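You operate a simulated robot arm through the tools that you are given. There is no shell and no other tool.

You are at the controls of a simulated robot arm. One attempt, no reset.

JOB
Gauge the blue strap's eyelet gap and sort it by the card.
Fine: run the slider up to the eyelet and park it again; the card's gap goes to the good tray, any other to the rework box.

Only the result counts: the job must be done as asked and must still hold three seconds after the hand-in. Knocking over, shifting, dropping, spilling or breaking anything else fails it.

ROBOT AND FRAMES
A 7-joint arm with a two-finger parallel gripper, fixed in place. Base frame: the origin is at the foot of the arm, x ahead of it, y to its left, z up; the work surface is at about z = 85. Units: cm, degrees, N and s.
Its first joint turns from -149.0 to 149.0 degrees. Payload 3.5 kg.
The tool frame sits at the grasp point between the pads (the TCP): z along the fingers, y along the line on which they close. The tips reach 2.3 cm beyond it. Largest opening 9.4 cm; finger width 3.8, thickness 1; the body of the gripper, 5.4 by 9.6 cm, starts 3.9 cm behind the TCP.
Orientation is told as [roll, pitch, yaw] about the base's x, y, z axes, in that order, counted from this pose: with the fingers straight down and closing along the base's y, the tool's x points along the base's -x, its y along +y and its z along -z.

CONTROLS
- The arm moves only by the tool nudge_tool. Its argument "commands" is a list of rows, each a list of 7 numbers: the opening, from 0 (shut) to 1 (fully open), then the shift along the tool's x, y, z in cm, then the turn, a rotation vector about the tool's x, y, z in rad. In form: [[gripper, x, y, z, ax, ay, az], ...]. A call has 1 to 20 rows; each row shifts and turns the commanded pose from where the row before left it, along the tool's axes as they then stand. Each row takes 0.2 s and may step no farther than 5 cm and 8.6 degrees from the row before; otherwise, or with a gripper value out of range, the whole call is refused. Where a pose cannot be reached the arm comes as near as it can. A force on the tool above 60 N (or 10 N above the force at the start of the call, whichever is more), or a blocked arm, ends the call early, and 0.2 s more pass. The fingers move at their own pace (about 15.3 cm/s each) and stop on an object; they squeeze with about 27 N. The grip force told is the motor's: it shows also when the fingers shut on nothing. Time passes only in rows, and 0.2 s behind the last, so rows that do not move let the fingers close. The reply holds the time, the measured pose of the TCP, the force on the tool along the base axes, the opening and the grip force, in the units named above and with some noise, with the torque about the TCP (base axes, N m) and any sound that the robot's microphone picked up, and new pictures: "pictures" is both (left out), scene, wrist or none.
- Cameras (640 x 400 px; columns grow to the right, rows downward): "scene" is fixed at [40.02, -64.87, 157.13]; the picture's right is [0.65, -0.76, 0.00], its down [-0.55, -0.47, -0.69] and it looks along [0.53, 0.45, -0.72] (base axes); focal length 314 px, centre (320, 200). "wrist" rides on the gripper at [8.6, 1.6, -7.4] in the tool frame; the picture's right is [-0.18, 0.98, 0.00], its down [-0.58, -0.11, -0.81] and it looks along [-0.79, -0.15, 0.59] (tool axes); focal length 243 px, centre (320, 200). There is no depth. A picture from a camera that has moved, and an enlarged one, comes with that camera's place and axes in the base frame and with its lens.
- inspect(camera, box): a new picture of the part [left, top, right, bottom] of that camera's present view, enlarged. It takes no simulated time.
- close_job(): hands the job in; it is judged then, once.

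Places have to be worked out from the pictures, the camera data and where the tool is seen. Open the gripper and draw the arm clear of the work before you hand the job in, unless the task says otherwise.

The tools are called after "Call:" as a command line: name --pt "numbers of a row" for each row, then --argument value for the rest, lists and objects as JSON in quotes. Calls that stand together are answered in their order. nudge_tool: Moves the arm, as the interface text tells. Its arguments: {"type":"object","properties":{"commands":{"type":"array"},"pictures":{"type":"string","enum":["both","scene","wrist","none"]}},"required":["commands"]} The other tools are called the same way: inspect (camera, box) takes an enlarged picture of a part of a camera's view; close_job () hands the job in.

At the start:

```text
time_s: 0.0
tool_pos: [91.21, -4.45, 108.43]
tcp_rot: [0.0, 0.0, 0.0]
force: [0.6, -0.6, 0.0]
wrist_torque: [-0.01, -0.06, 0.01]
gripper_width: 9.41
grip_force: 0.1
```

scene: 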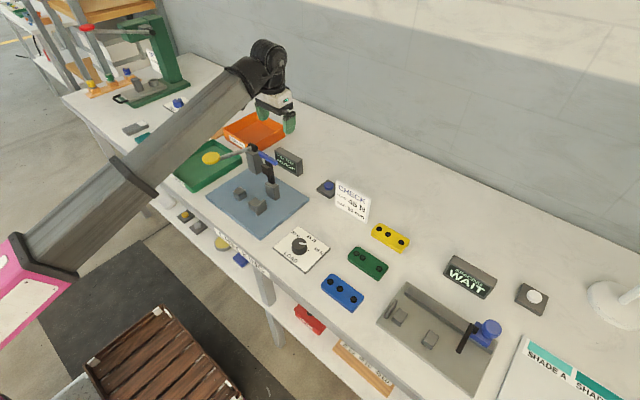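
wrist: 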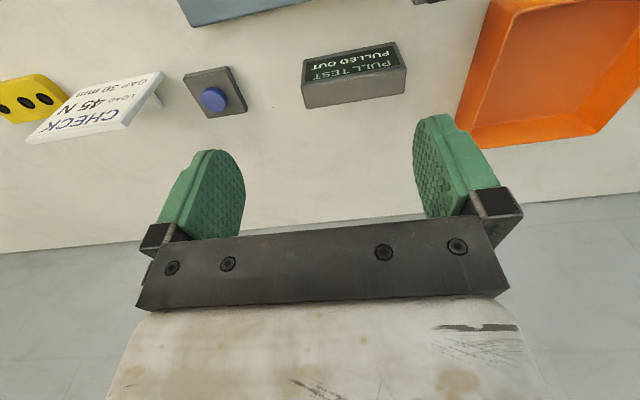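

I'll begin by enlarging the parts of the scene: the card, the straps, the gauge and the fixtures.

Call:
inspect --camera "scene" --box '[270, 160, 430, 260]'

Call:
inspect --camera "scene" --box '[360, 240, 560, 400]'

Call:
inspect --camera "scene" --box '[160, 100, 340, 240]'

Call:
inspect --camera "scene" --box '[260, 210, 420, 320]'

Call:
inspect --camera "scene" --box '[60, 0, 220, 150]'

```text
4.00 times, centred on (350, 210) of scene
camera zoom: at [40.02, -64.87, 157.13], right [0.65, -0.76, 0.0], down [-0.55, -0.47, -0.69], along [0.53, 0.45, -0.72], focal length 1255 px, centre (200, 160)
```

zoom: 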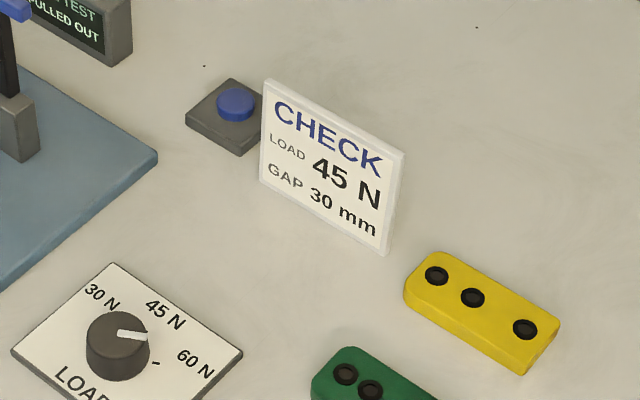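

```text
2.50 times, centred on (460, 320) of scene
camera zoom: at [40.02, -64.87, 157.13], right [0.65, -0.76, 0.0], down [-0.55, -0.47, -0.69], along [0.53, 0.45, -0.72], focal length 784 px, centre (-30, -100)
```

zoom: 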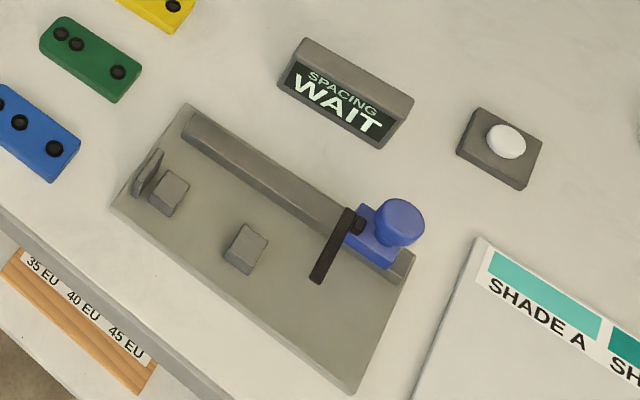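

```text
2.86 times, centred on (250, 170) of scene
camera zoom: at [40.02, -64.87, 157.13], right [0.65, -0.76, 0.0], down [-0.55, -0.47, -0.69], along [0.53, 0.45, -0.72], focal length 896 px, centre (520, 286)
```

zoom: 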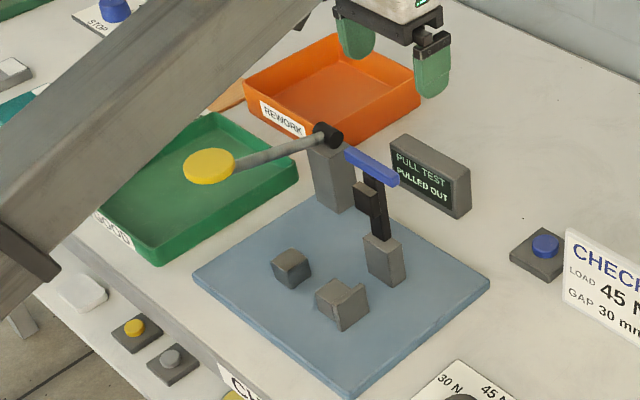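

```text
3.64 times, centred on (340, 265) of scene
camera zoom: at [40.02, -64.87, 157.13], right [0.65, -0.76, 0.0], down [-0.55, -0.47, -0.69], along [0.53, 0.45, -0.72], focal length 1141 px, centre (247, -36)
```

zoom: 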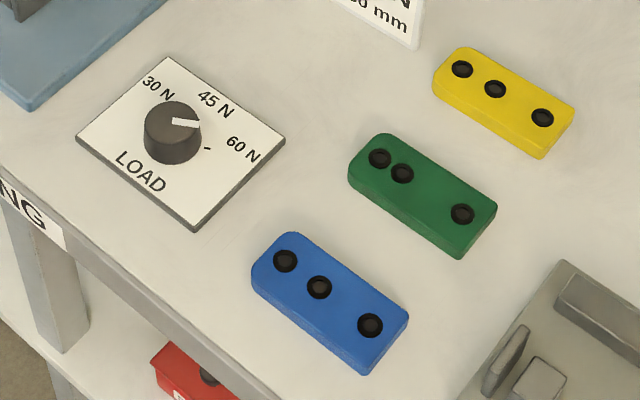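

```text
2.67 times, centred on (140, 75) of scene
camera zoom: at [40.02, -64.87, 157.13], right [0.65, -0.76, 0.0], down [-0.55, -0.47, -0.69], along [0.53, 0.45, -0.72], focal length 836 px, centre (800, 533)
```

zoom: 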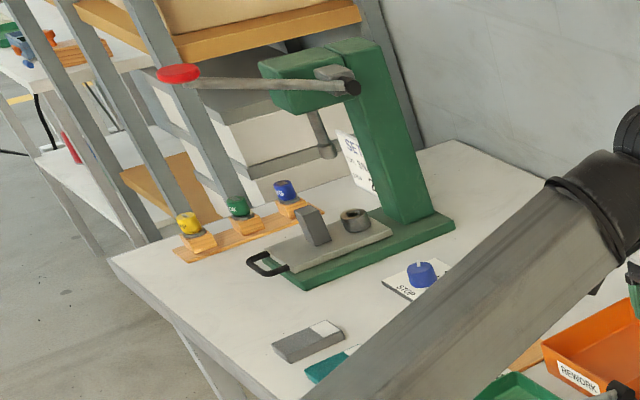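

The card asks for a 30 mm gap; the blue strap lies at about (72, -45) and the spacing gauge at about x 71–85, y -55…-78. I'll move to look at the strap with the wrist camera first, staying high.

Call:
nudge_tool --pt "1 2.4 -4 0 0 0 0" --pt "1 2.4 -4 0 0 0 0" --pt "1 2.4 -4 0 0 0 0" --pt "1 2.4 -4 0 0 0 0" --pt "1 2.4 -4 0 0 0 0" --pt "1 2.4 -4 0 0 0 0" --pt "1 2.4 -4 0 0 0 0" --pt "1 2.4 -4 0 0 0 0" --pt "1 2.4 -4 0 0 0 0" --pt "1 2.4 -4 0 0 0 0" --pt "1 0 0 0 0 0 0" --pictures "both"

```text
time_s: 1.1
tool_pos: [81.69, -21.0, 108.59]
tcp_rot: [-0.2, -0.7, -0.4]
force: [0.3, -4.0, -5.1]
wrist_torque: [0.23, -0.33, 0.36]
gripper_width: 9.4
grip_force: 0.1
stopped in row 5: the force on the tool passed its limit at 68 N (the readings are from after the stop); the commanded pose is now the measured one
camera wrist: at [73.06, -19.28, 115.82], right [0.19, 0.98, 0.0], down [0.57, -0.11, 0.81], along [0.8, -0.16, -0.58], focal length 243 px, centre (320, 200)
```

scene: 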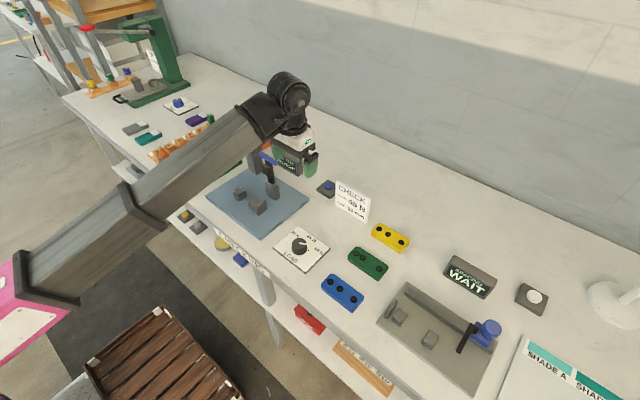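
wrist: 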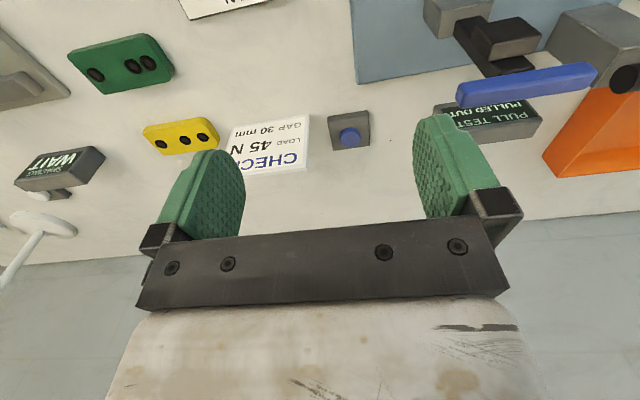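

The call was stopped by a force spike of 68 N although the fingertips (z≈106) look well above everything nearby, so it may just be dynamics. I'll hold still for a row to read the resting force, and check the pull tester for any disturbance.

Call:
nudge_tool --pt "1 0 0 0 0 0 0" --pt "1 0 0 0 0 0 0" --pictures "scene"

Call:
inspect --camera "scene" --box '[160, 60, 360, 220]'

```text
time_s: 1.7
tool_pos: [81.73, -21.05, 108.43]
tcp_rot: [-0.2, -0.6, -0.5]
force: [0.9, -4.7, -7.0]
wrist_torque: [0.22, -0.58, 0.4]
gripper_width: 9.39
grip_force: 0.1
```

scene: 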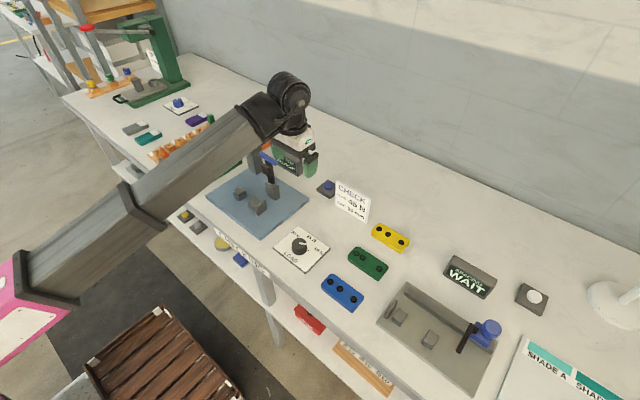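

```text
2.50 times, centred on (260, 140) of scene
camera zoom: at [40.02, -64.87, 157.13], right [0.65, -0.76, 0.0], down [-0.55, -0.47, -0.69], along [0.53, 0.45, -0.72], focal length 784 px, centre (470, 350)
```

zoom: 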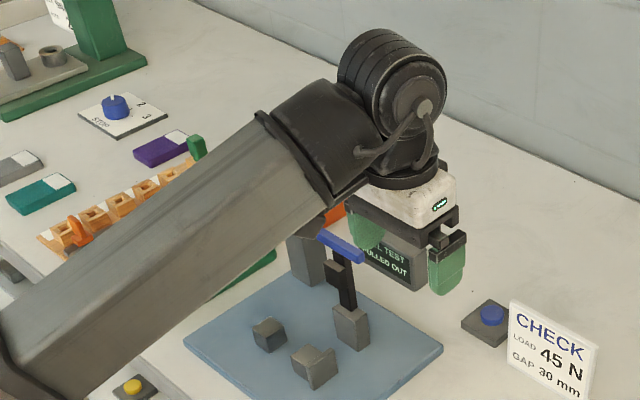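

The resting force stays at about [1, -5, -7] N with a small torque, and nothing visibly touches the gripper. I'll lift gently a few centimetres and see whether the reading changes.

Call:
nudge_tool --pt "1 0 0 -1 0 0 0" --pt "1 0 0 -1 0 0 0" --pt "1 0 0 -1 0 0 0" --pt "1 0 0 0 0 0 0" --pt "1 0 0 0 0 0 0" --pictures "both"

```text
time_s: 2.2
tool_pos: [81.9, -21.04, 110.12]
tcp_rot: [-0.3, -1.4, -0.6]
force: [9.3, -2.4, -15.9]
wrist_torque: [-0.33, -0.76, -0.11]
gripper_width: 9.38
grip_force: 0.0
stopped in row 2: the force on the tool passed its limit at 69 N (the readings are from after the stop); the commanded pose is now the measured one
camera wrist: at [73.13, -19.32, 117.24], right [0.19, 0.98, 0.0], down [0.56, -0.11, 0.82], along [0.8, -0.16, -0.57], focal length 243 px, centre (320, 200)
```

scene: 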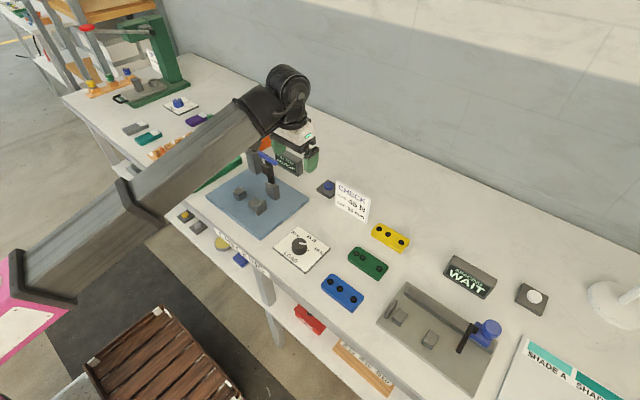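
wrist: 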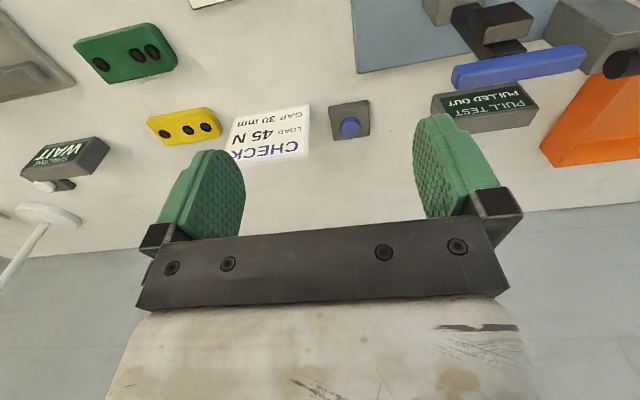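

The force grew when lifting (pushed down and outward), so most likely the camera/gripper is meeting the arm's own forearm in this high, folded posture. I'll go lower, where the wrist opens up, and check that the force vanishes.

Call:
nudge_tool --pt "1 0 0 1 0 0 0" --pt "1 0 0 1 0 0 0" --pt "1 0 0 1.5 0 0 0" --pt "1 0 0 1.5 0 0 0" --pt "1 0 0 1.5 0 0 0" --pt "1 0 0 0 0 0 0" --pt "1 0 0 0 0 0 0" --pictures "both"

```text
time_s: 3.8
tool_pos: [82.14, -21.19, 103.46]
tcp_rot: [-0.2, -1.1, -0.4]
force: [0.0, -0.3, 0.9]
wrist_torque: [0.02, 0.04, 0.01]
gripper_width: 9.41
grip_force: 0.1
camera wrist: at [73.37, -19.4, 110.77], right [0.19, 0.98, 0.0], down [0.56, -0.11, 0.82], along [0.8, -0.16, -0.57], focal length 243 px, centre (320, 200)
```

scene: 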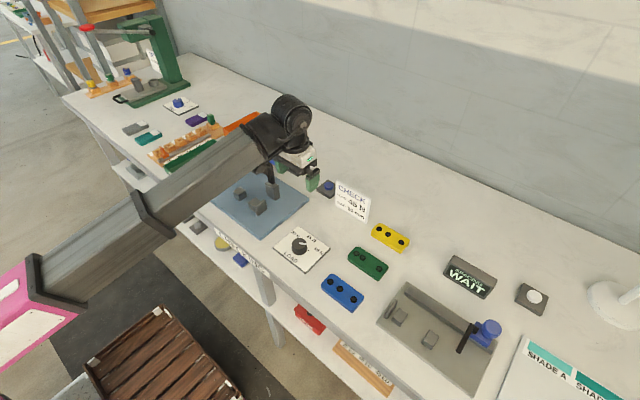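
wrist: 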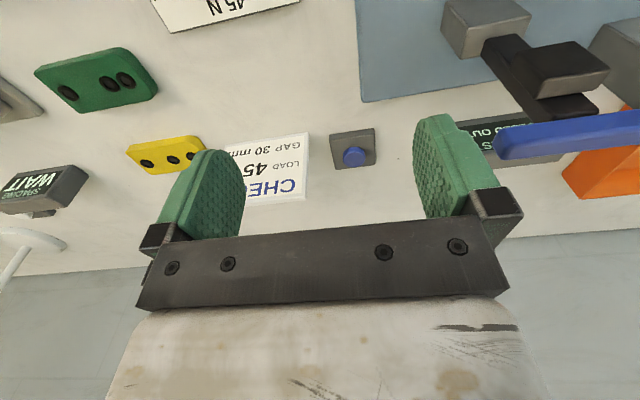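

Force is back to zero, confirming the self-contact; I'll stay at about z≈102 and move slower. Next I travel to about (72, -57) to look at the gauge, correcting the small tilt on the way.

Call:
nudge_tool --pt "1 0.6 -2.2 0.1 -0.0035 0.0192 -0.007" --pt "1 0.6 -2.2 0.1 0 0 0" --pt "1 0.6 -2.2 0.1 0 0 0" --pt "1 0.6 -2.2 0.1 0 0 0" --pt "1 0.6 -2.2 0.1 0 0 0" --pt "1 0.6 -2.2 0.1 0 0 0" --pt "1 0.6 -2.2 0.1 0 0 0" --pt "1 0.6 -2.2 0.1 0 0 0" --pt "1 0.6 -2.2 0.1 0 0 0" --pt "1 0.6 -2.2 0.1 0 0 0" --pt "1 0 0 0 0 0 0" --pictures "wrist"

```text
time_s: 6.2
tool_pos: [75.83, -43.08, 102.53]
tcp_rot: [0.0, -0.1, -0.1]
force: [0.3, 0.7, 0.2]
wrist_torque: [0.0, 0.0, 0.0]
gripper_width: 9.39
grip_force: 0.0
camera wrist: at [67.2, -41.52, 109.94], right [0.19, 0.98, 0.0], down [0.58, -0.11, 0.81], along [0.79, -0.15, -0.59], focal length 243 px, centre (320, 200)
```

wrist: 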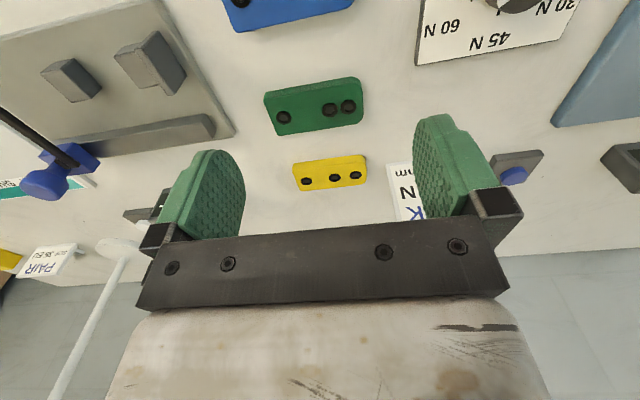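

Clear readings and a good view. I'll continue to about (70, -58) to bring the gauge and blue strap into the wrist view.

Call:
nudge_tool --pt "1 0.9 -2.0 0 0 0 0" --pt "1 0.9 -2.0 0 0 0 0" --pt "1 0.9 -2.0 0 0 0 0" --pt "1 0.9 -2.0 0 0 0 0" --pt "1 0.9 -2.0 0 0 0 0" --pt "1 0.9 -2.0 0 0 0 0" --pt "1 0.9 -2.0 0 0 0 0" --pt "1 0 0 0 0 0 0" --pictures "wrist"

Call:
inspect --camera "wrist" --box '[0, 0, 320, 200]'

Call:
inspect --camera "wrist" --box '[300, 0, 620, 200]'

```text
time_s: 8.0
tool_pos: [69.52, -57.14, 102.51]
tcp_rot: [0.0, -0.1, 0.0]
force: [-0.8, 0.2, -0.7]
wrist_torque: [0.02, 0.02, -0.01]
gripper_width: 9.4
grip_force: 0.0
camera wrist: at [60.9, -55.47, 109.94], right [0.19, 0.98, 0.0], down [0.58, -0.11, 0.81], along [0.79, -0.15, -0.59], focal length 243 px, centre (320, 200)
```

wrist: 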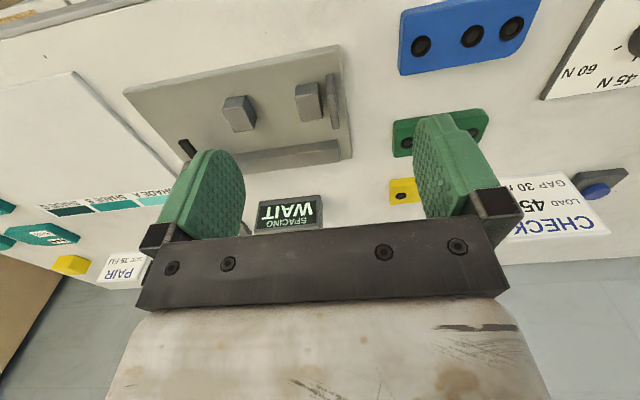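

```text
2.00 times, centred on (160, 100) of wrist
camera zoom: at [60.9, -55.47, 109.94], right [0.19, 0.98, 0.0], down [0.58, -0.11, 0.81], along [0.79, -0.15, -0.59], focal length 485 px, centre (640, 400)
```

zoom: 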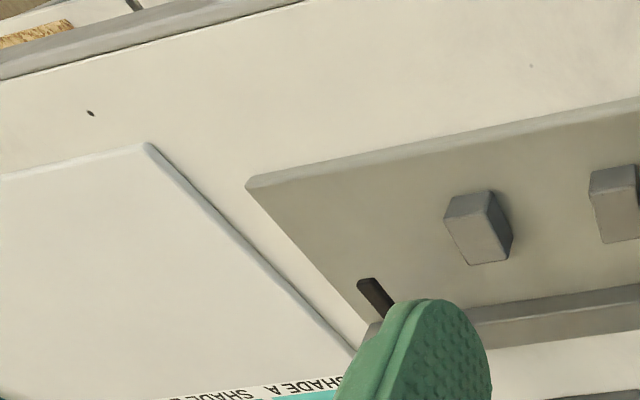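

```text
2.00 times, centred on (460, 100) of wrist
camera zoom: at [60.9, -55.47, 109.94], right [0.19, 0.98, 0.0], down [0.58, -0.11, 0.81], along [0.79, -0.15, -0.59], focal length 485 px, centre (40, 400)
```

zoom: 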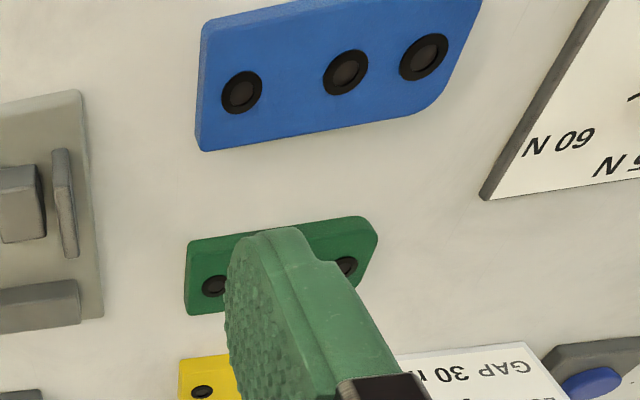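

I now see the gauge's two blocks, end plate and rail, and the blue strap's three ringed eyelets. I'll enlarge the details to measure them.

Call:
inspect --camera "wrist" --box '[200, 50, 360, 150]'

Call:
inspect --camera "wrist" --box '[390, 0, 550, 100]'

Call:
inspect --camera "scene" --box '[370, 270, 530, 400]'

Call:
inspect --camera "scene" --box '[310, 250, 410, 320]'

```text
4.00 times, centred on (280, 100) of wrist
camera zoom: at [60.9, -55.47, 109.94], right [0.19, 0.98, 0.0], down [0.58, -0.11, 0.81], along [0.79, -0.15, -0.59], focal length 970 px, centre (480, 600)
```

zoom: 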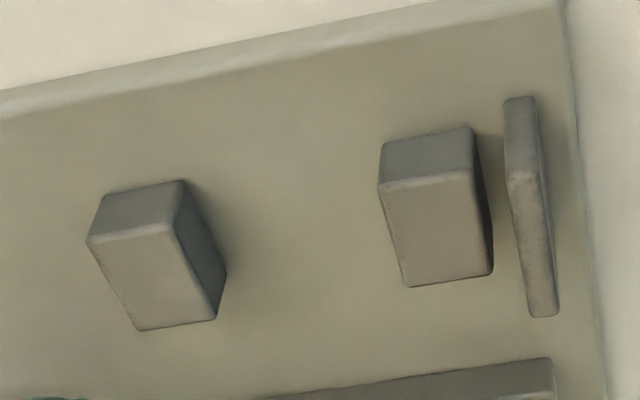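

```text
4.00 times, centred on (470, 50) of wrist
camera zoom: at [60.9, -55.47, 109.94], right [0.19, 0.98, 0.0], down [0.58, -0.11, 0.81], along [0.79, -0.15, -0.59], focal length 970 px, centre (-280, 800)
```

zoom: 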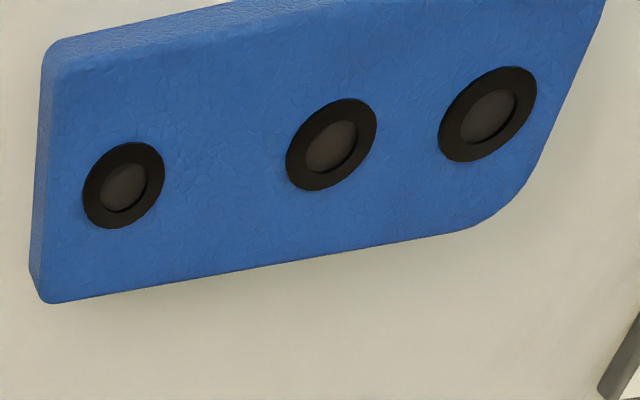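

```text
3.08 times, centred on (450, 335) of scene
camera zoom: at [40.02, -64.87, 157.13], right [0.65, -0.76, 0.0], down [-0.55, -0.47, -0.69], along [0.53, 0.45, -0.72], focal length 965 px, centre (-80, -215)
```

zoom: 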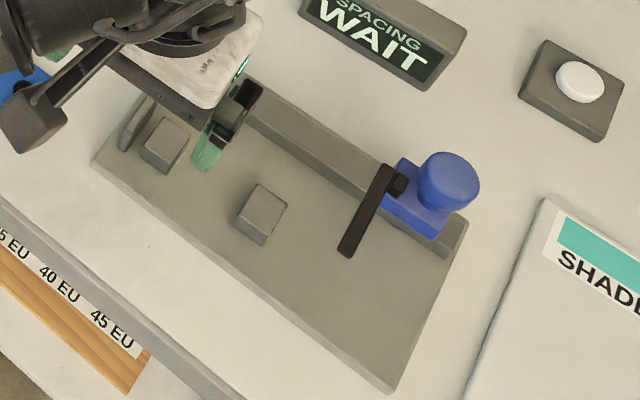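

```text
5.71 times, centred on (360, 285) of scene
camera zoom: at [40.02, -64.87, 157.13], right [0.65, -0.76, 0.0], down [-0.55, -0.47, -0.69], along [0.53, 0.45, -0.72], focal length 1792 px, centre (91, -286)
```

zoom: 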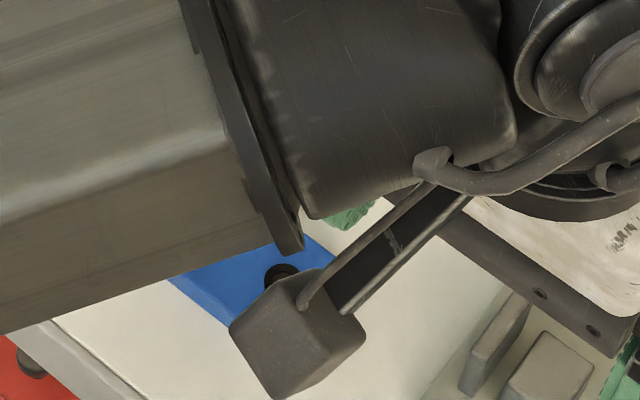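

Measured: the strap is about 4.6 wide (x 69.2–73.8) and 11 long (y -50…-39), with eyelets at y ≈ -41.3, -44.3, -48.4. The gauge's two blocks (tops z≈88.1) are at y ≈ -59.2 and -66.9, with a stop plate face at y ≈ -57.1, so the strap should bridge the blocks with its rounded end against the stop. I'll yaw the tool by -90° so it closes along x.

Call:
nudge_tool --pt "1 0 0 0 0 0 0.1428" --pt "1 0 0 0 0 0 0.1428" --pt "1 0 0 0 0 0 0.1428" --pt "1 0 0 0 0 0 0.1428" --pt "1 0 0 0 0 0 0.1428" --pt "1 0 0 0 0 0 0.1428" --pt "1 0 0 0 0 0 0.1428" --pt "1 0 0 0 0 0 0.1428" --pt "1 0 0 0 0 0 0.1428" --pt "1 0 0 0 0 0 0.1428" --pt "1 0 0 0 0 0 0.1428" --pt "1 0 0 0 0 0 0" --pictures "both"

```text
time_s: 10.6
tool_pos: [69.59, -57.18, 102.51]
tcp_rot: [0.2, 0.0, -90.3]
force: [0.7, -0.4, 0.0]
wrist_torque: [-0.01, 0.02, 0.0]
gripper_width: 9.39
grip_force: 0.1
camera wrist: at [71.3, -48.43, 109.93], right [0.98, -0.19, 0.0], down [-0.11, -0.58, 0.81], along [-0.15, -0.79, -0.59], focal length 243 px, centre (320, 200)
```

scene: 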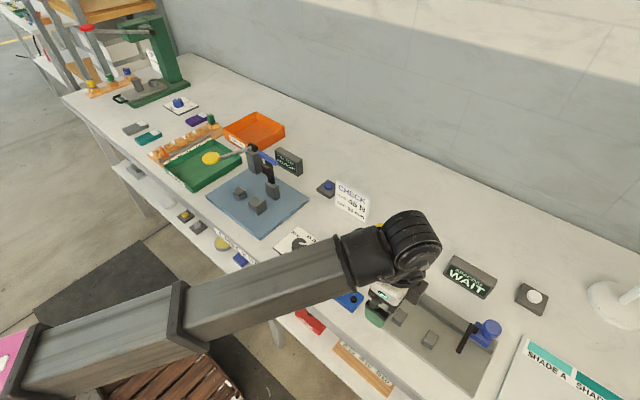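
wrist: 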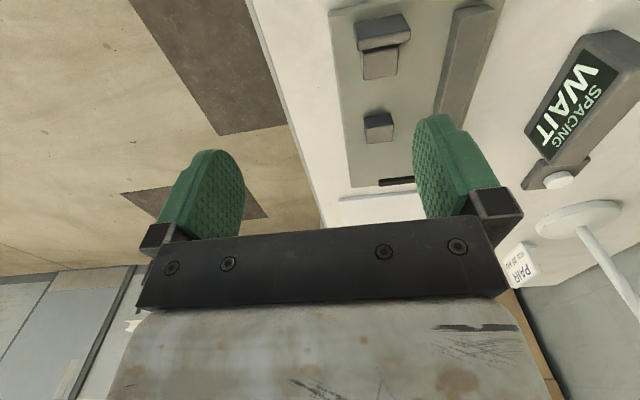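

Force-free and now closing along x (yaw -90.3). Next I move above the strap at about (71.5, -44.5), trimming the yaw.

Call:
nudge_tool --pt "1 -2.1 0.32 0 0 0 -0.005" --pt "1 -2.1 0.32 0 0 0 0" --pt "1 -2.1 0.32 0 0 0 0" --pt "1 -2.1 0.32 0 0 0 0" --pt "1 -2.1 0.32 0 0 0 0" --pt "1 -2.1 0.32 0 0 0 0" --pt "1 0 0 1 0 0 0" --pt "1 0 0 1 0 0 0" --pt "1 0 0 1 0 0 0" --pt "1 0 0 0 0 0 0" --pictures "wrist"

Call:
inspect --camera "wrist" --box '[220, 0, 420, 125]'

```text
time_s: 12.8
tool_pos: [71.55, -69.54, 99.51]
tcp_rot: [0.1, 0.0, -89.8]
force: [-0.6, 0.6, 0.2]
wrist_torque: [-0.01, -0.02, 0.0]
gripper_width: 9.38
grip_force: 0.0
camera wrist: at [73.17, -60.94, 106.98], right [0.98, -0.18, 0.0], down [-0.11, -0.58, 0.81], along [-0.15, -0.79, -0.59], focal length 243 px, centre (320, 200)
```

wrist: 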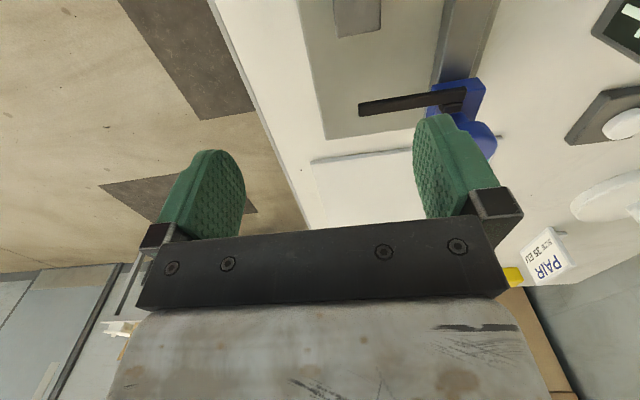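

```text
3.20 times, centred on (320, 62) of wrist
camera zoom: at [73.17, -60.94, 106.98], right [0.98, -0.18, 0.0], down [-0.11, -0.58, 0.81], along [-0.15, -0.79, -0.59], focal length 776 px, centre (320, 640)
```

zoom: 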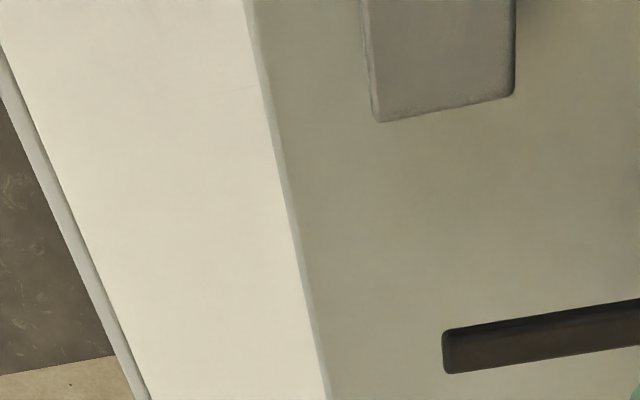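

I mis-signed the move: at yaw -90 the tool's x points along +y, so I went to y≈-69.5 instead (nothing touched, forces nil). While here, I'll use the view to measure the slider, then go back to the strap.

Call:
inspect --camera "wrist" --box '[330, 60, 530, 185]'

Call:
inspect --camera "scene" --box '[400, 290, 520, 365]'

```text
3.20 times, centred on (430, 122) of wrist
camera zoom: at [73.17, -60.94, 106.98], right [0.98, -0.18, 0.0], down [-0.11, -0.58, 0.81], along [-0.15, -0.79, -0.59], focal length 776 px, centre (-32, 448)
```

zoom: 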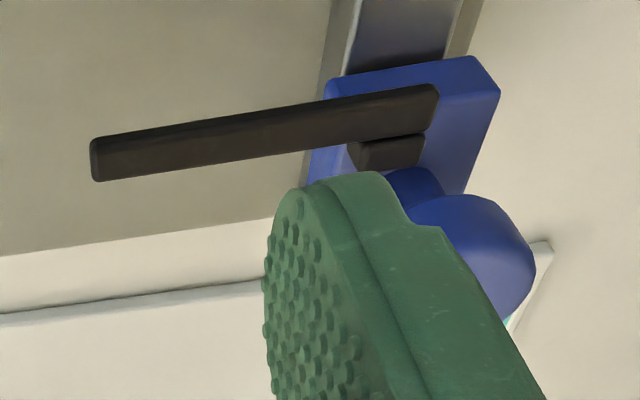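

```text
5.33 times, centred on (460, 328) of scene
camera zoom: at [40.02, -64.87, 157.13], right [0.65, -0.76, 0.0], down [-0.55, -0.47, -0.69], along [0.53, 0.45, -0.72], focal length 1673 px, centre (-427, -480)
```

zoom: 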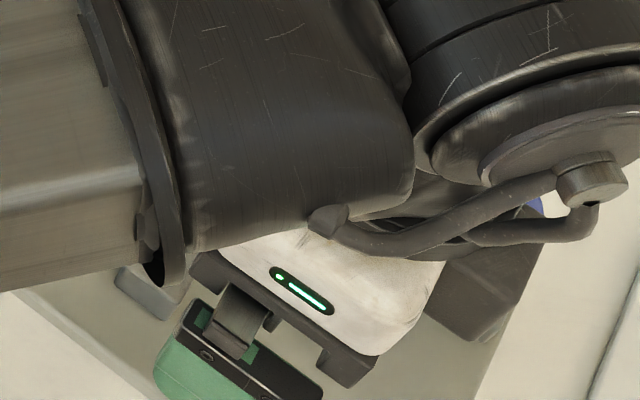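

The slider's blade is a thin bar (x 74→82, y≈-71.3, z≈91.4–92.2) reachable near its tip. Now I go back along +y (tool +x) to above the blue strap.

Call:
nudge_tool --pt "1 2.5 0 0 0 0 0" --pt "1 2.5 0 0 0 0 0" --pt "1 2.5 0 0 0 0 0" --pt "1 2.5 0 0 0 0 0" --pt "1 2.5 0 0 0 0 0" --pt "1 2.5 0 0 0 0 0" --pt "1 2.5 0 0 0 0 0" --pt "1 2.5 0 0 0 0 0" --pt "1 2.5 0 0 0 0 0" --pt "1 2.5 0 0 0 0 0" --pt "1 0 0 0 0 0 0" --pictures "wrist"

Call:
inspect --camera "wrist" --box '[220, 0, 420, 125]'

```text
time_s: 15.2
tool_pos: [71.46, -44.86, 99.45]
tcp_rot: [0.0, -0.1, -89.8]
force: [0.5, 0.4, 0.4]
wrist_torque: [0.0, 0.0, -0.02]
gripper_width: 9.41
grip_force: 0.1
camera wrist: at [73.18, -36.14, 106.91], right [0.98, -0.18, 0.0], down [-0.11, -0.58, 0.81], along [-0.15, -0.79, -0.59], focal length 243 px, centre (320, 200)
```

wrist: 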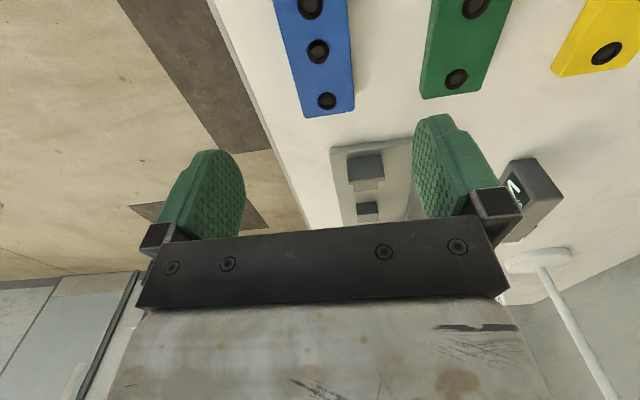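

```text
3.20 times, centred on (320, 62) of wrist
camera zoom: at [73.18, -36.14, 106.91], right [0.98, -0.18, 0.0], down [-0.11, -0.58, 0.81], along [-0.15, -0.79, -0.59], focal length 776 px, centre (320, 640)
```

zoom: 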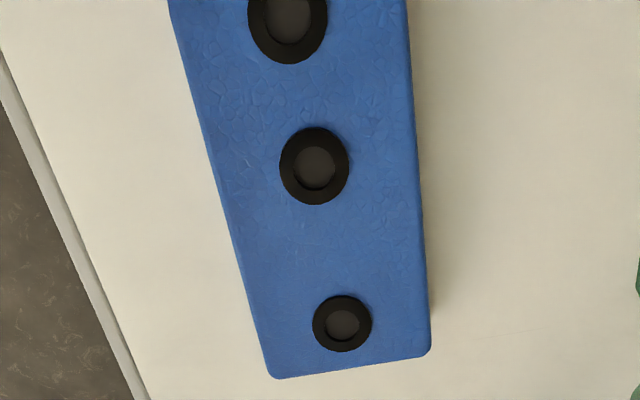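

The strap is centred at x≈71.47 with its centre at y≈-44.5, and eyelet 1–2 spacing looks close to 3.0 cm. I descend to TCP z≈87.7 with the jaws open either side of it.

Call:
nudge_tool --pt "1 0.3 0 2 0 0 0" --pt "1 0 0 2 0 0 0" --pt "1 0 0 2 0 0 0" --pt "1 0 0 2 0 0 0" --pt "1 0 0 1.5 0 0 0" --pt "1 0 0 1.2 0 0 0" --pt "1 0 0 0.9 0 0 0" --pt "1 0 0 0 0 0 0" --pt "1 0 0 0 0 0 0" --pictures "both"

```text
time_s: 17.2
tool_pos: [71.48, -44.5, 87.89]
tcp_rot: [0.1, 0.0, -89.9]
force: [0.0, -0.6, 0.1]
wrist_torque: [0.0, 0.02, 0.01]
gripper_width: 9.4
grip_force: 0.0
camera wrist: at [73.16, -35.72, 95.32], right [0.98, -0.18, 0.0], down [-0.11, -0.58, 0.81], along [-0.14, -0.79, -0.59], focal length 243 px, centre (320, 200)
```

scene: 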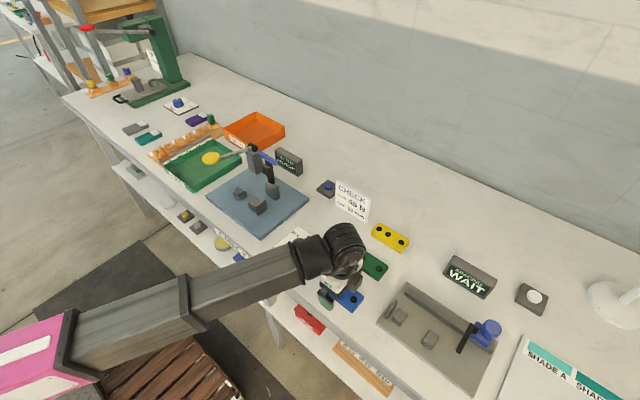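
wrist: 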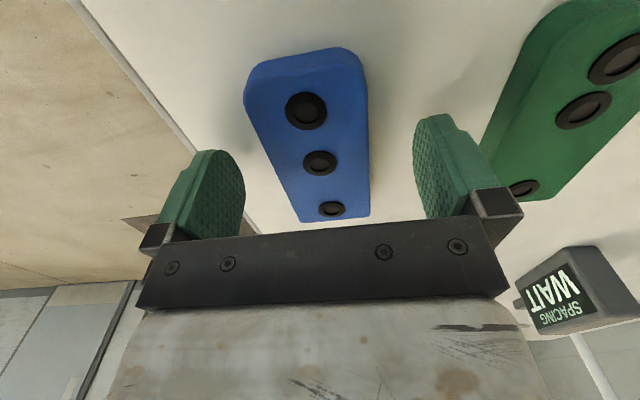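

The strap sits between the open pads with e2 centred. I lower 0.25 cm more and close on it.

Call:
nudge_tool --pt "1 0 0 0.25 0 0 0" --pt "1 0 0 0 0 0 0" --pt "0.7 0 0 0 0 0 0" --pt "0.5 0 0 0 0 0 0" --pt "0.3 0 0 0 0 0 0" --pt "0.3 0 0 0 0 0 0" --pt "0 0 0 0 0 0 0" --pt "0 0 0 0 0 0 0" --pictures "wrist"

```text
time_s: 19.0
tool_pos: [71.47, -44.47, 87.58]
tcp_rot: [0.1, 0.1, -89.9]
force: [0.3, -0.4, -0.2]
wrist_torque: [-0.02, 0.03, 0.0]
gripper_width: 4.89
grip_force: 27.4
camera wrist: at [73.15, -35.68, 95.09], right [0.98, -0.18, 0.0], down [-0.11, -0.58, 0.81], along [-0.15, -0.79, -0.59], focal length 243 px, centre (320, 200)
```

wrist: 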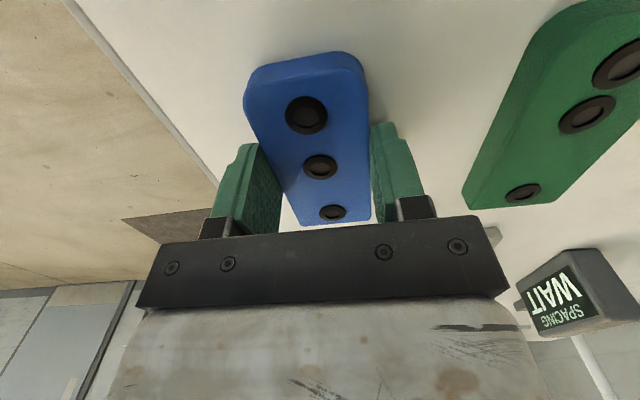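

The strap is gripped (4.89 cm width, 27 N). I'll zoom on its rounded end to know exactly how far it lies from the grip before lifting.

Call:
inspect --camera "wrist" --box '[220, 30, 420, 155]'

Call:
inspect --camera "scene" --box '[300, 260, 400, 330]'

```text
3.20 times, centred on (320, 92) of wrist
camera zoom: at [73.15, -35.68, 95.09], right [0.98, -0.18, 0.0], down [-0.11, -0.58, 0.81], along [-0.15, -0.79, -0.59], focal length 776 px, centre (320, 544)
```

zoom: 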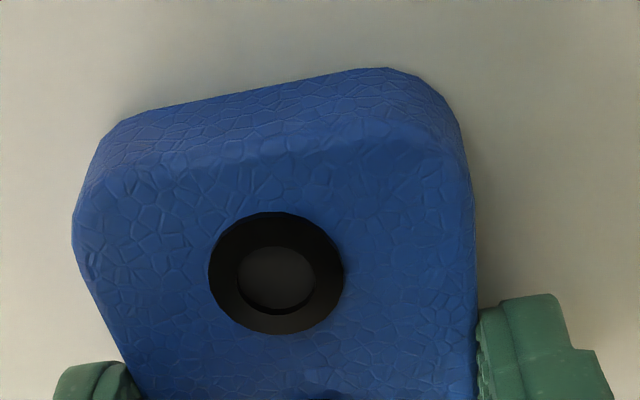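

```text
5.71 times, centred on (350, 295) of scene
camera zoom: at [40.02, -64.87, 157.13], right [0.65, -0.76, 0.0], down [-0.55, -0.47, -0.69], along [0.53, 0.45, -0.72], focal length 1792 px, centre (149, -343)
```

zoom: 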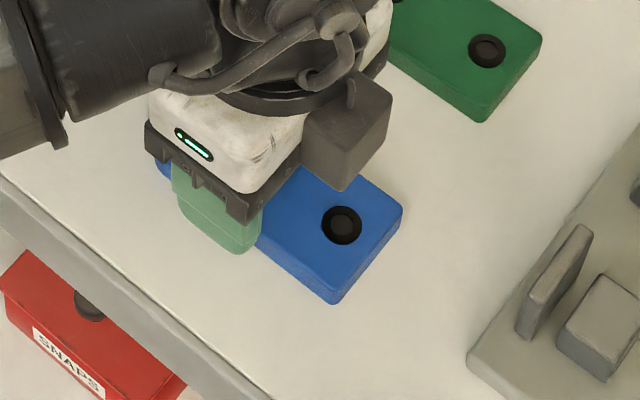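

The rounded end is 4.67 cm beyond the TCP (+y) and the strap is ~1.6 cm thick, bottom 2.58 below the TCP. I lift to z≈96 and carry it to above the nest at (74.55, -62.5).

Call:
nudge_tool --pt "0 0 0 -1 0 0 0" --pt "0 0 0 -1.8 0 0 0" --pt "0 0 0 -1.9 0 0 0" --pt "0 0 0 -1.9 0 0 0" --pt "0 0 0 -1.9 0 0 0" --pt "0 -1 0.2 0 0 0 0" --pt "0 -2 0.36 0 0 0 0" --pt "0 -2 0.36 0 0 0 0" --pt "0 -2 0.36 0 0 0 0" --pt "0 -2 0.36 0 0 0 0" --pt "0 -2 0.36 0 0 0 0" --pt "0 -2 0.36 0 0 0 0" --pt "0 -2 0.36 0 0 0 0" --pt "0 -2 0.36 0 0 0 0" --pt "0 -1 0 0 0 0 0" --pt "0 0 0 0 0 0 0" --pt "0 0 0 0 0 0 0" --pictures "both"

```text
time_s: 22.6
tool_pos: [74.65, -62.45, 96.02]
tcp_rot: [0.1, 0.0, -89.8]
force: [-0.1, -0.3, -0.5]
wrist_torque: [0.05, 0.02, 0.0]
gripper_width: 4.85
grip_force: 27.3
camera wrist: at [76.22, -53.74, 103.47], right [0.98, -0.18, 0.0], down [-0.11, -0.58, 0.81], along [-0.15, -0.79, -0.59], focal length 243 px, centre (320, 200)
```

scene: 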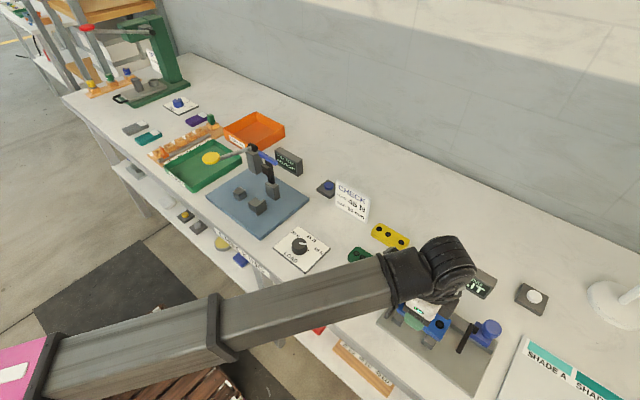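
wrist: 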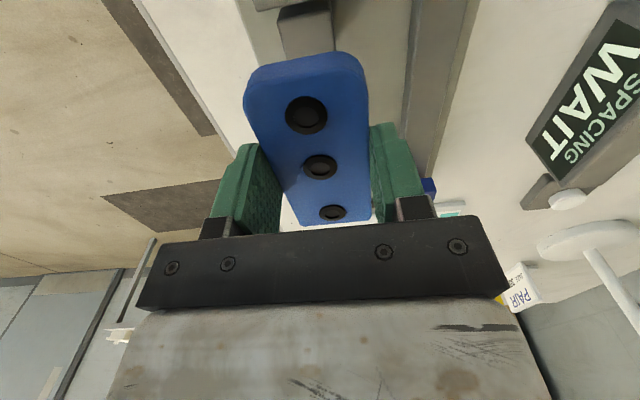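

The strap is above the nest with no load on the tool. I'll check the alignment with the stop plate before lowering.

Call:
inspect --camera "wrist" --box '[220, 0, 420, 125]'

Call:
inspect --camera "scene" --box '[370, 280, 510, 380]'

```text
3.20 times, centred on (320, 62) of wrist
camera zoom: at [76.22, -53.74, 103.47], right [0.98, -0.18, 0.0], down [-0.11, -0.58, 0.81], along [-0.15, -0.79, -0.59], focal length 776 px, centre (320, 640)
```

zoom: 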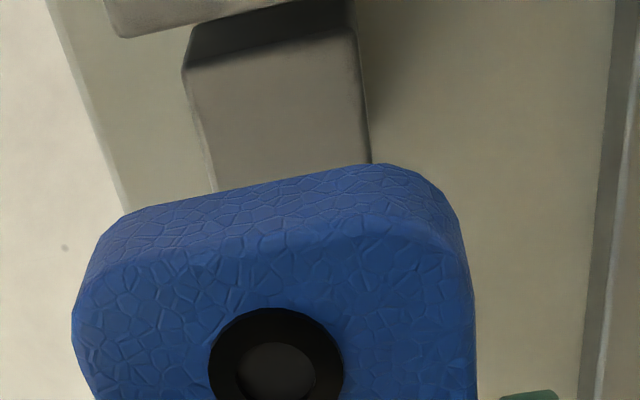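

```text
4.00 times, centred on (440, 330) of scene
camera zoom: at [40.02, -64.87, 157.13], right [0.65, -0.76, 0.0], down [-0.55, -0.47, -0.69], along [0.53, 0.45, -0.72], focal length 1255 px, centre (-160, -320)
```

zoom: 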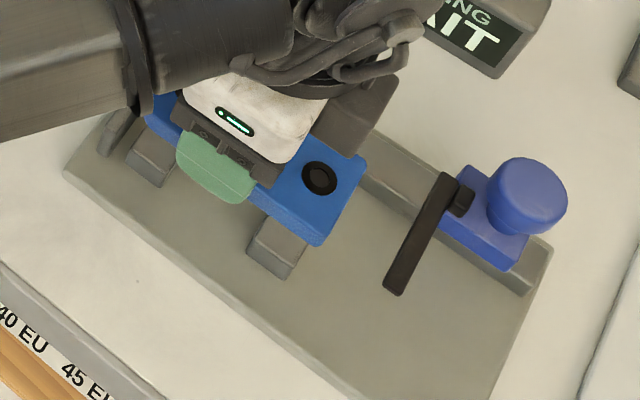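

Block 1's top spans x 73.13–76.0 with its near face at y≈-58.0 and the stop face is at y≈-57.1; the strap end is ~0.7 cm short of the stop. I lower straight down to just above the blocks.

Call:
nudge_tool --pt "0 0 -0.08 1.2 0 0 0" --pt "0 0 0 1.2 0 0 0" --pt "0 0 0 1.2 0 0 0" --pt "0 0 0 0.8 0 0 0" --pt "0 0 0 0.4 0 0 0" --pt "0 0 0 0 0 0 0" --pt "0 0 0 0 0 0 0" --pictures "both"

Call:
inspect --camera "wrist" --box '[220, 0, 420, 125]'

Call:
inspect --camera "scene" --box '[370, 280, 510, 380]'

```text
time_s: 24.2
tool_pos: [74.48, -62.26, 91.23]
tcp_rot: [0.1, -0.1, -89.8]
force: [-0.4, -1.0, -0.5]
wrist_torque: [-0.01, 0.03, 0.02]
gripper_width: 4.88
grip_force: 26.9
camera wrist: at [76.15, -53.64, 98.72], right [0.98, -0.18, 0.0], down [-0.11, -0.58, 0.81], along [-0.15, -0.79, -0.59], focal length 243 px, centre (320, 200)
```

scene: 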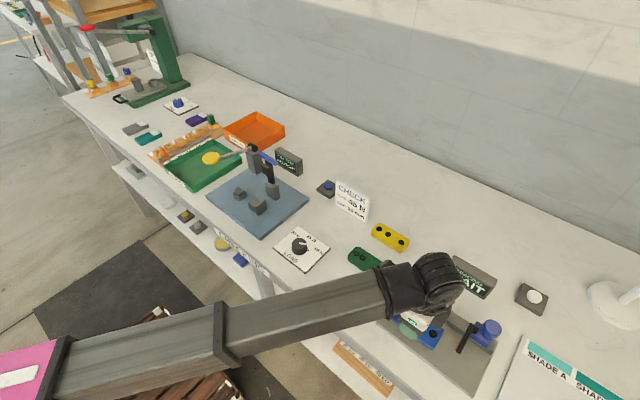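
wrist: 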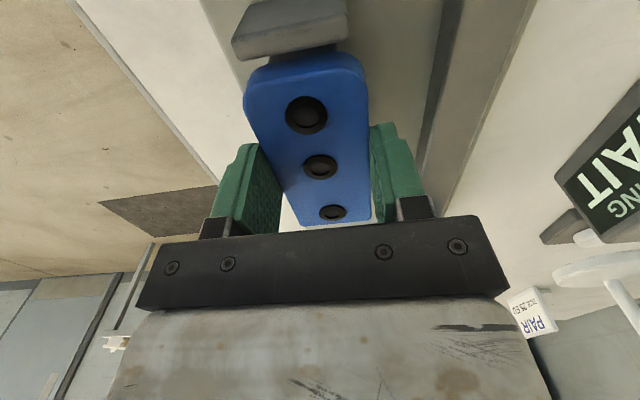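

```text
3.20 times, centred on (320, 62) of wrist
camera zoom: at [76.15, -53.64, 98.72], right [0.98, -0.18, 0.0], down [-0.11, -0.58, 0.81], along [-0.15, -0.79, -0.59], focal length 776 px, centre (320, 640)
```

zoom: 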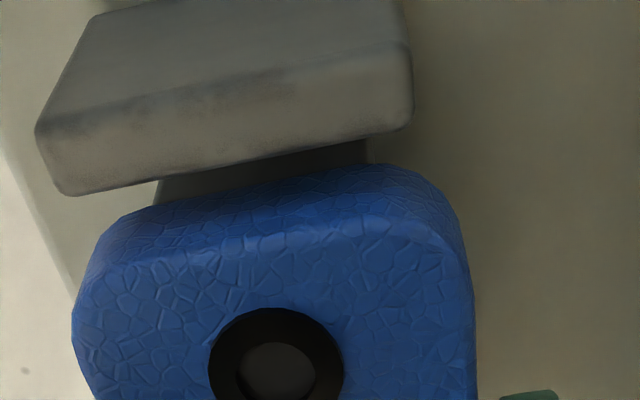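

```text
4.00 times, centred on (440, 330) of scene
camera zoom: at [40.02, -64.87, 157.13], right [0.65, -0.76, 0.0], down [-0.55, -0.47, -0.69], along [0.53, 0.45, -0.72], focal length 1255 px, centre (-160, -320)
```

zoom: 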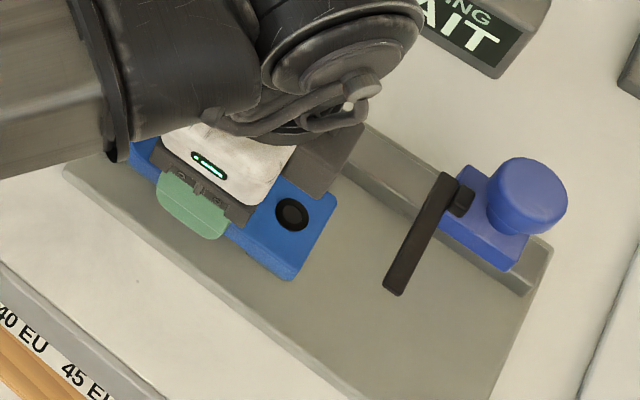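

The strap is ~0.5 cm above the blocks and ~0.45 cm from the stop. I lower in small steps while watching the force.

Call:
nudge_tool --pt "0 0 0.05 0.2 0 0 0" --pt "0 0 0 0.15 0 0 0" --pt "0 0 0 0.1 0 0 0" --pt "0 0 0 0 0 0 0" --pt "0 0 0 0 0 0 0" --pictures "none"

```text
time_s: 25.4
tool_pos: [74.61, -62.41, 91.04]
tcp_rot: [0.1, -0.1, -89.8]
force: [-0.8, 1.9, 21.2]
wrist_torque: [0.04, 0.02, -0.01]
gripper_width: 4.92
grip_force: 27.5
```

Contact: +21 N upward at z≈91.04 with almost no torque, so the strap rests on both blocks. I relieve most of the load and slide toward the stop in small steps.

Call:
nudge_tool --pt "0 0 0 -0.2 0 0 0" --pt "0 0.15 0 0 0 0 0" --pt "0 0.15 0 0 0 0 0" --pt "0 0.1 0 0 0 0 0" --pt "0 0 0 0 0 0 0" --pictures "none"

```text
time_s: 26.6
tool_pos: [74.56, -61.97, 91.08]
tcp_rot: [0.1, 0.1, -89.9]
force: [-0.7, 0.2, -0.4]
wrist_torque: [0.02, 0.05, -0.03]
gripper_width: 4.89
grip_force: 26.5
```

No side force yet at y=-61.97. I continue in 0.08 cm steps toward the stop.

Call:
nudge_tool --pt "0 0.08 0 0 0 0 0" --pt "0 0.08 0 0 0 0 0" --pt "0 0.08 0 0 0 0 0" --pt "0 0 0 0 0 0 0" --pictures "wrist"

Call:
inspect --camera "wrist" --box '[220, 0, 420, 125]'

```text
time_s: 27.6
tool_pos: [74.55, -61.78, 91.11]
tcp_rot: [0.1, 0.0, -89.8]
force: [-0.9, -3.4, -1.4]
wrist_torque: [-0.12, 0.05, 0.01]
gripper_width: 4.88
grip_force: 27.0
camera wrist: at [76.23, -53.08, 98.51], right [0.98, -0.18, 0.0], down [-0.11, -0.58, 0.81], along [-0.15, -0.79, -0.59], focal length 243 px, centre (320, 200)
```

wrist: 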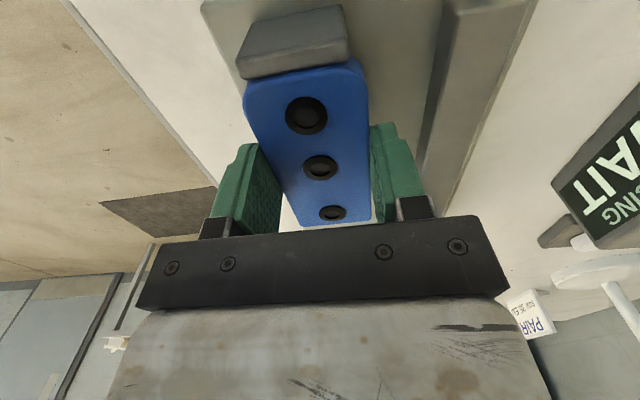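

```text
3.20 times, centred on (320, 62) of wrist
camera zoom: at [76.23, -53.08, 98.51], right [0.98, -0.18, 0.0], down [-0.11, -0.58, 0.81], along [-0.15, -0.79, -0.59], focal length 776 px, centre (320, 640)
```

zoom: 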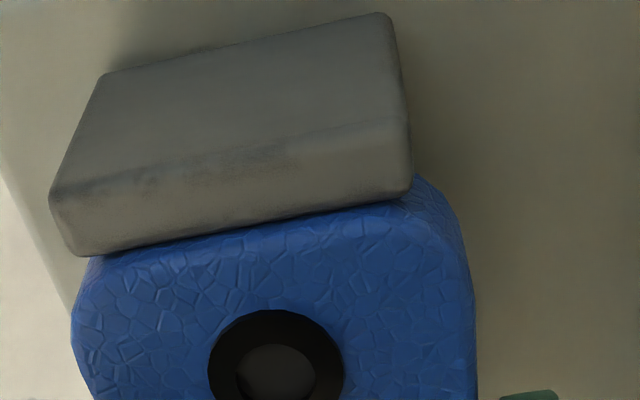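

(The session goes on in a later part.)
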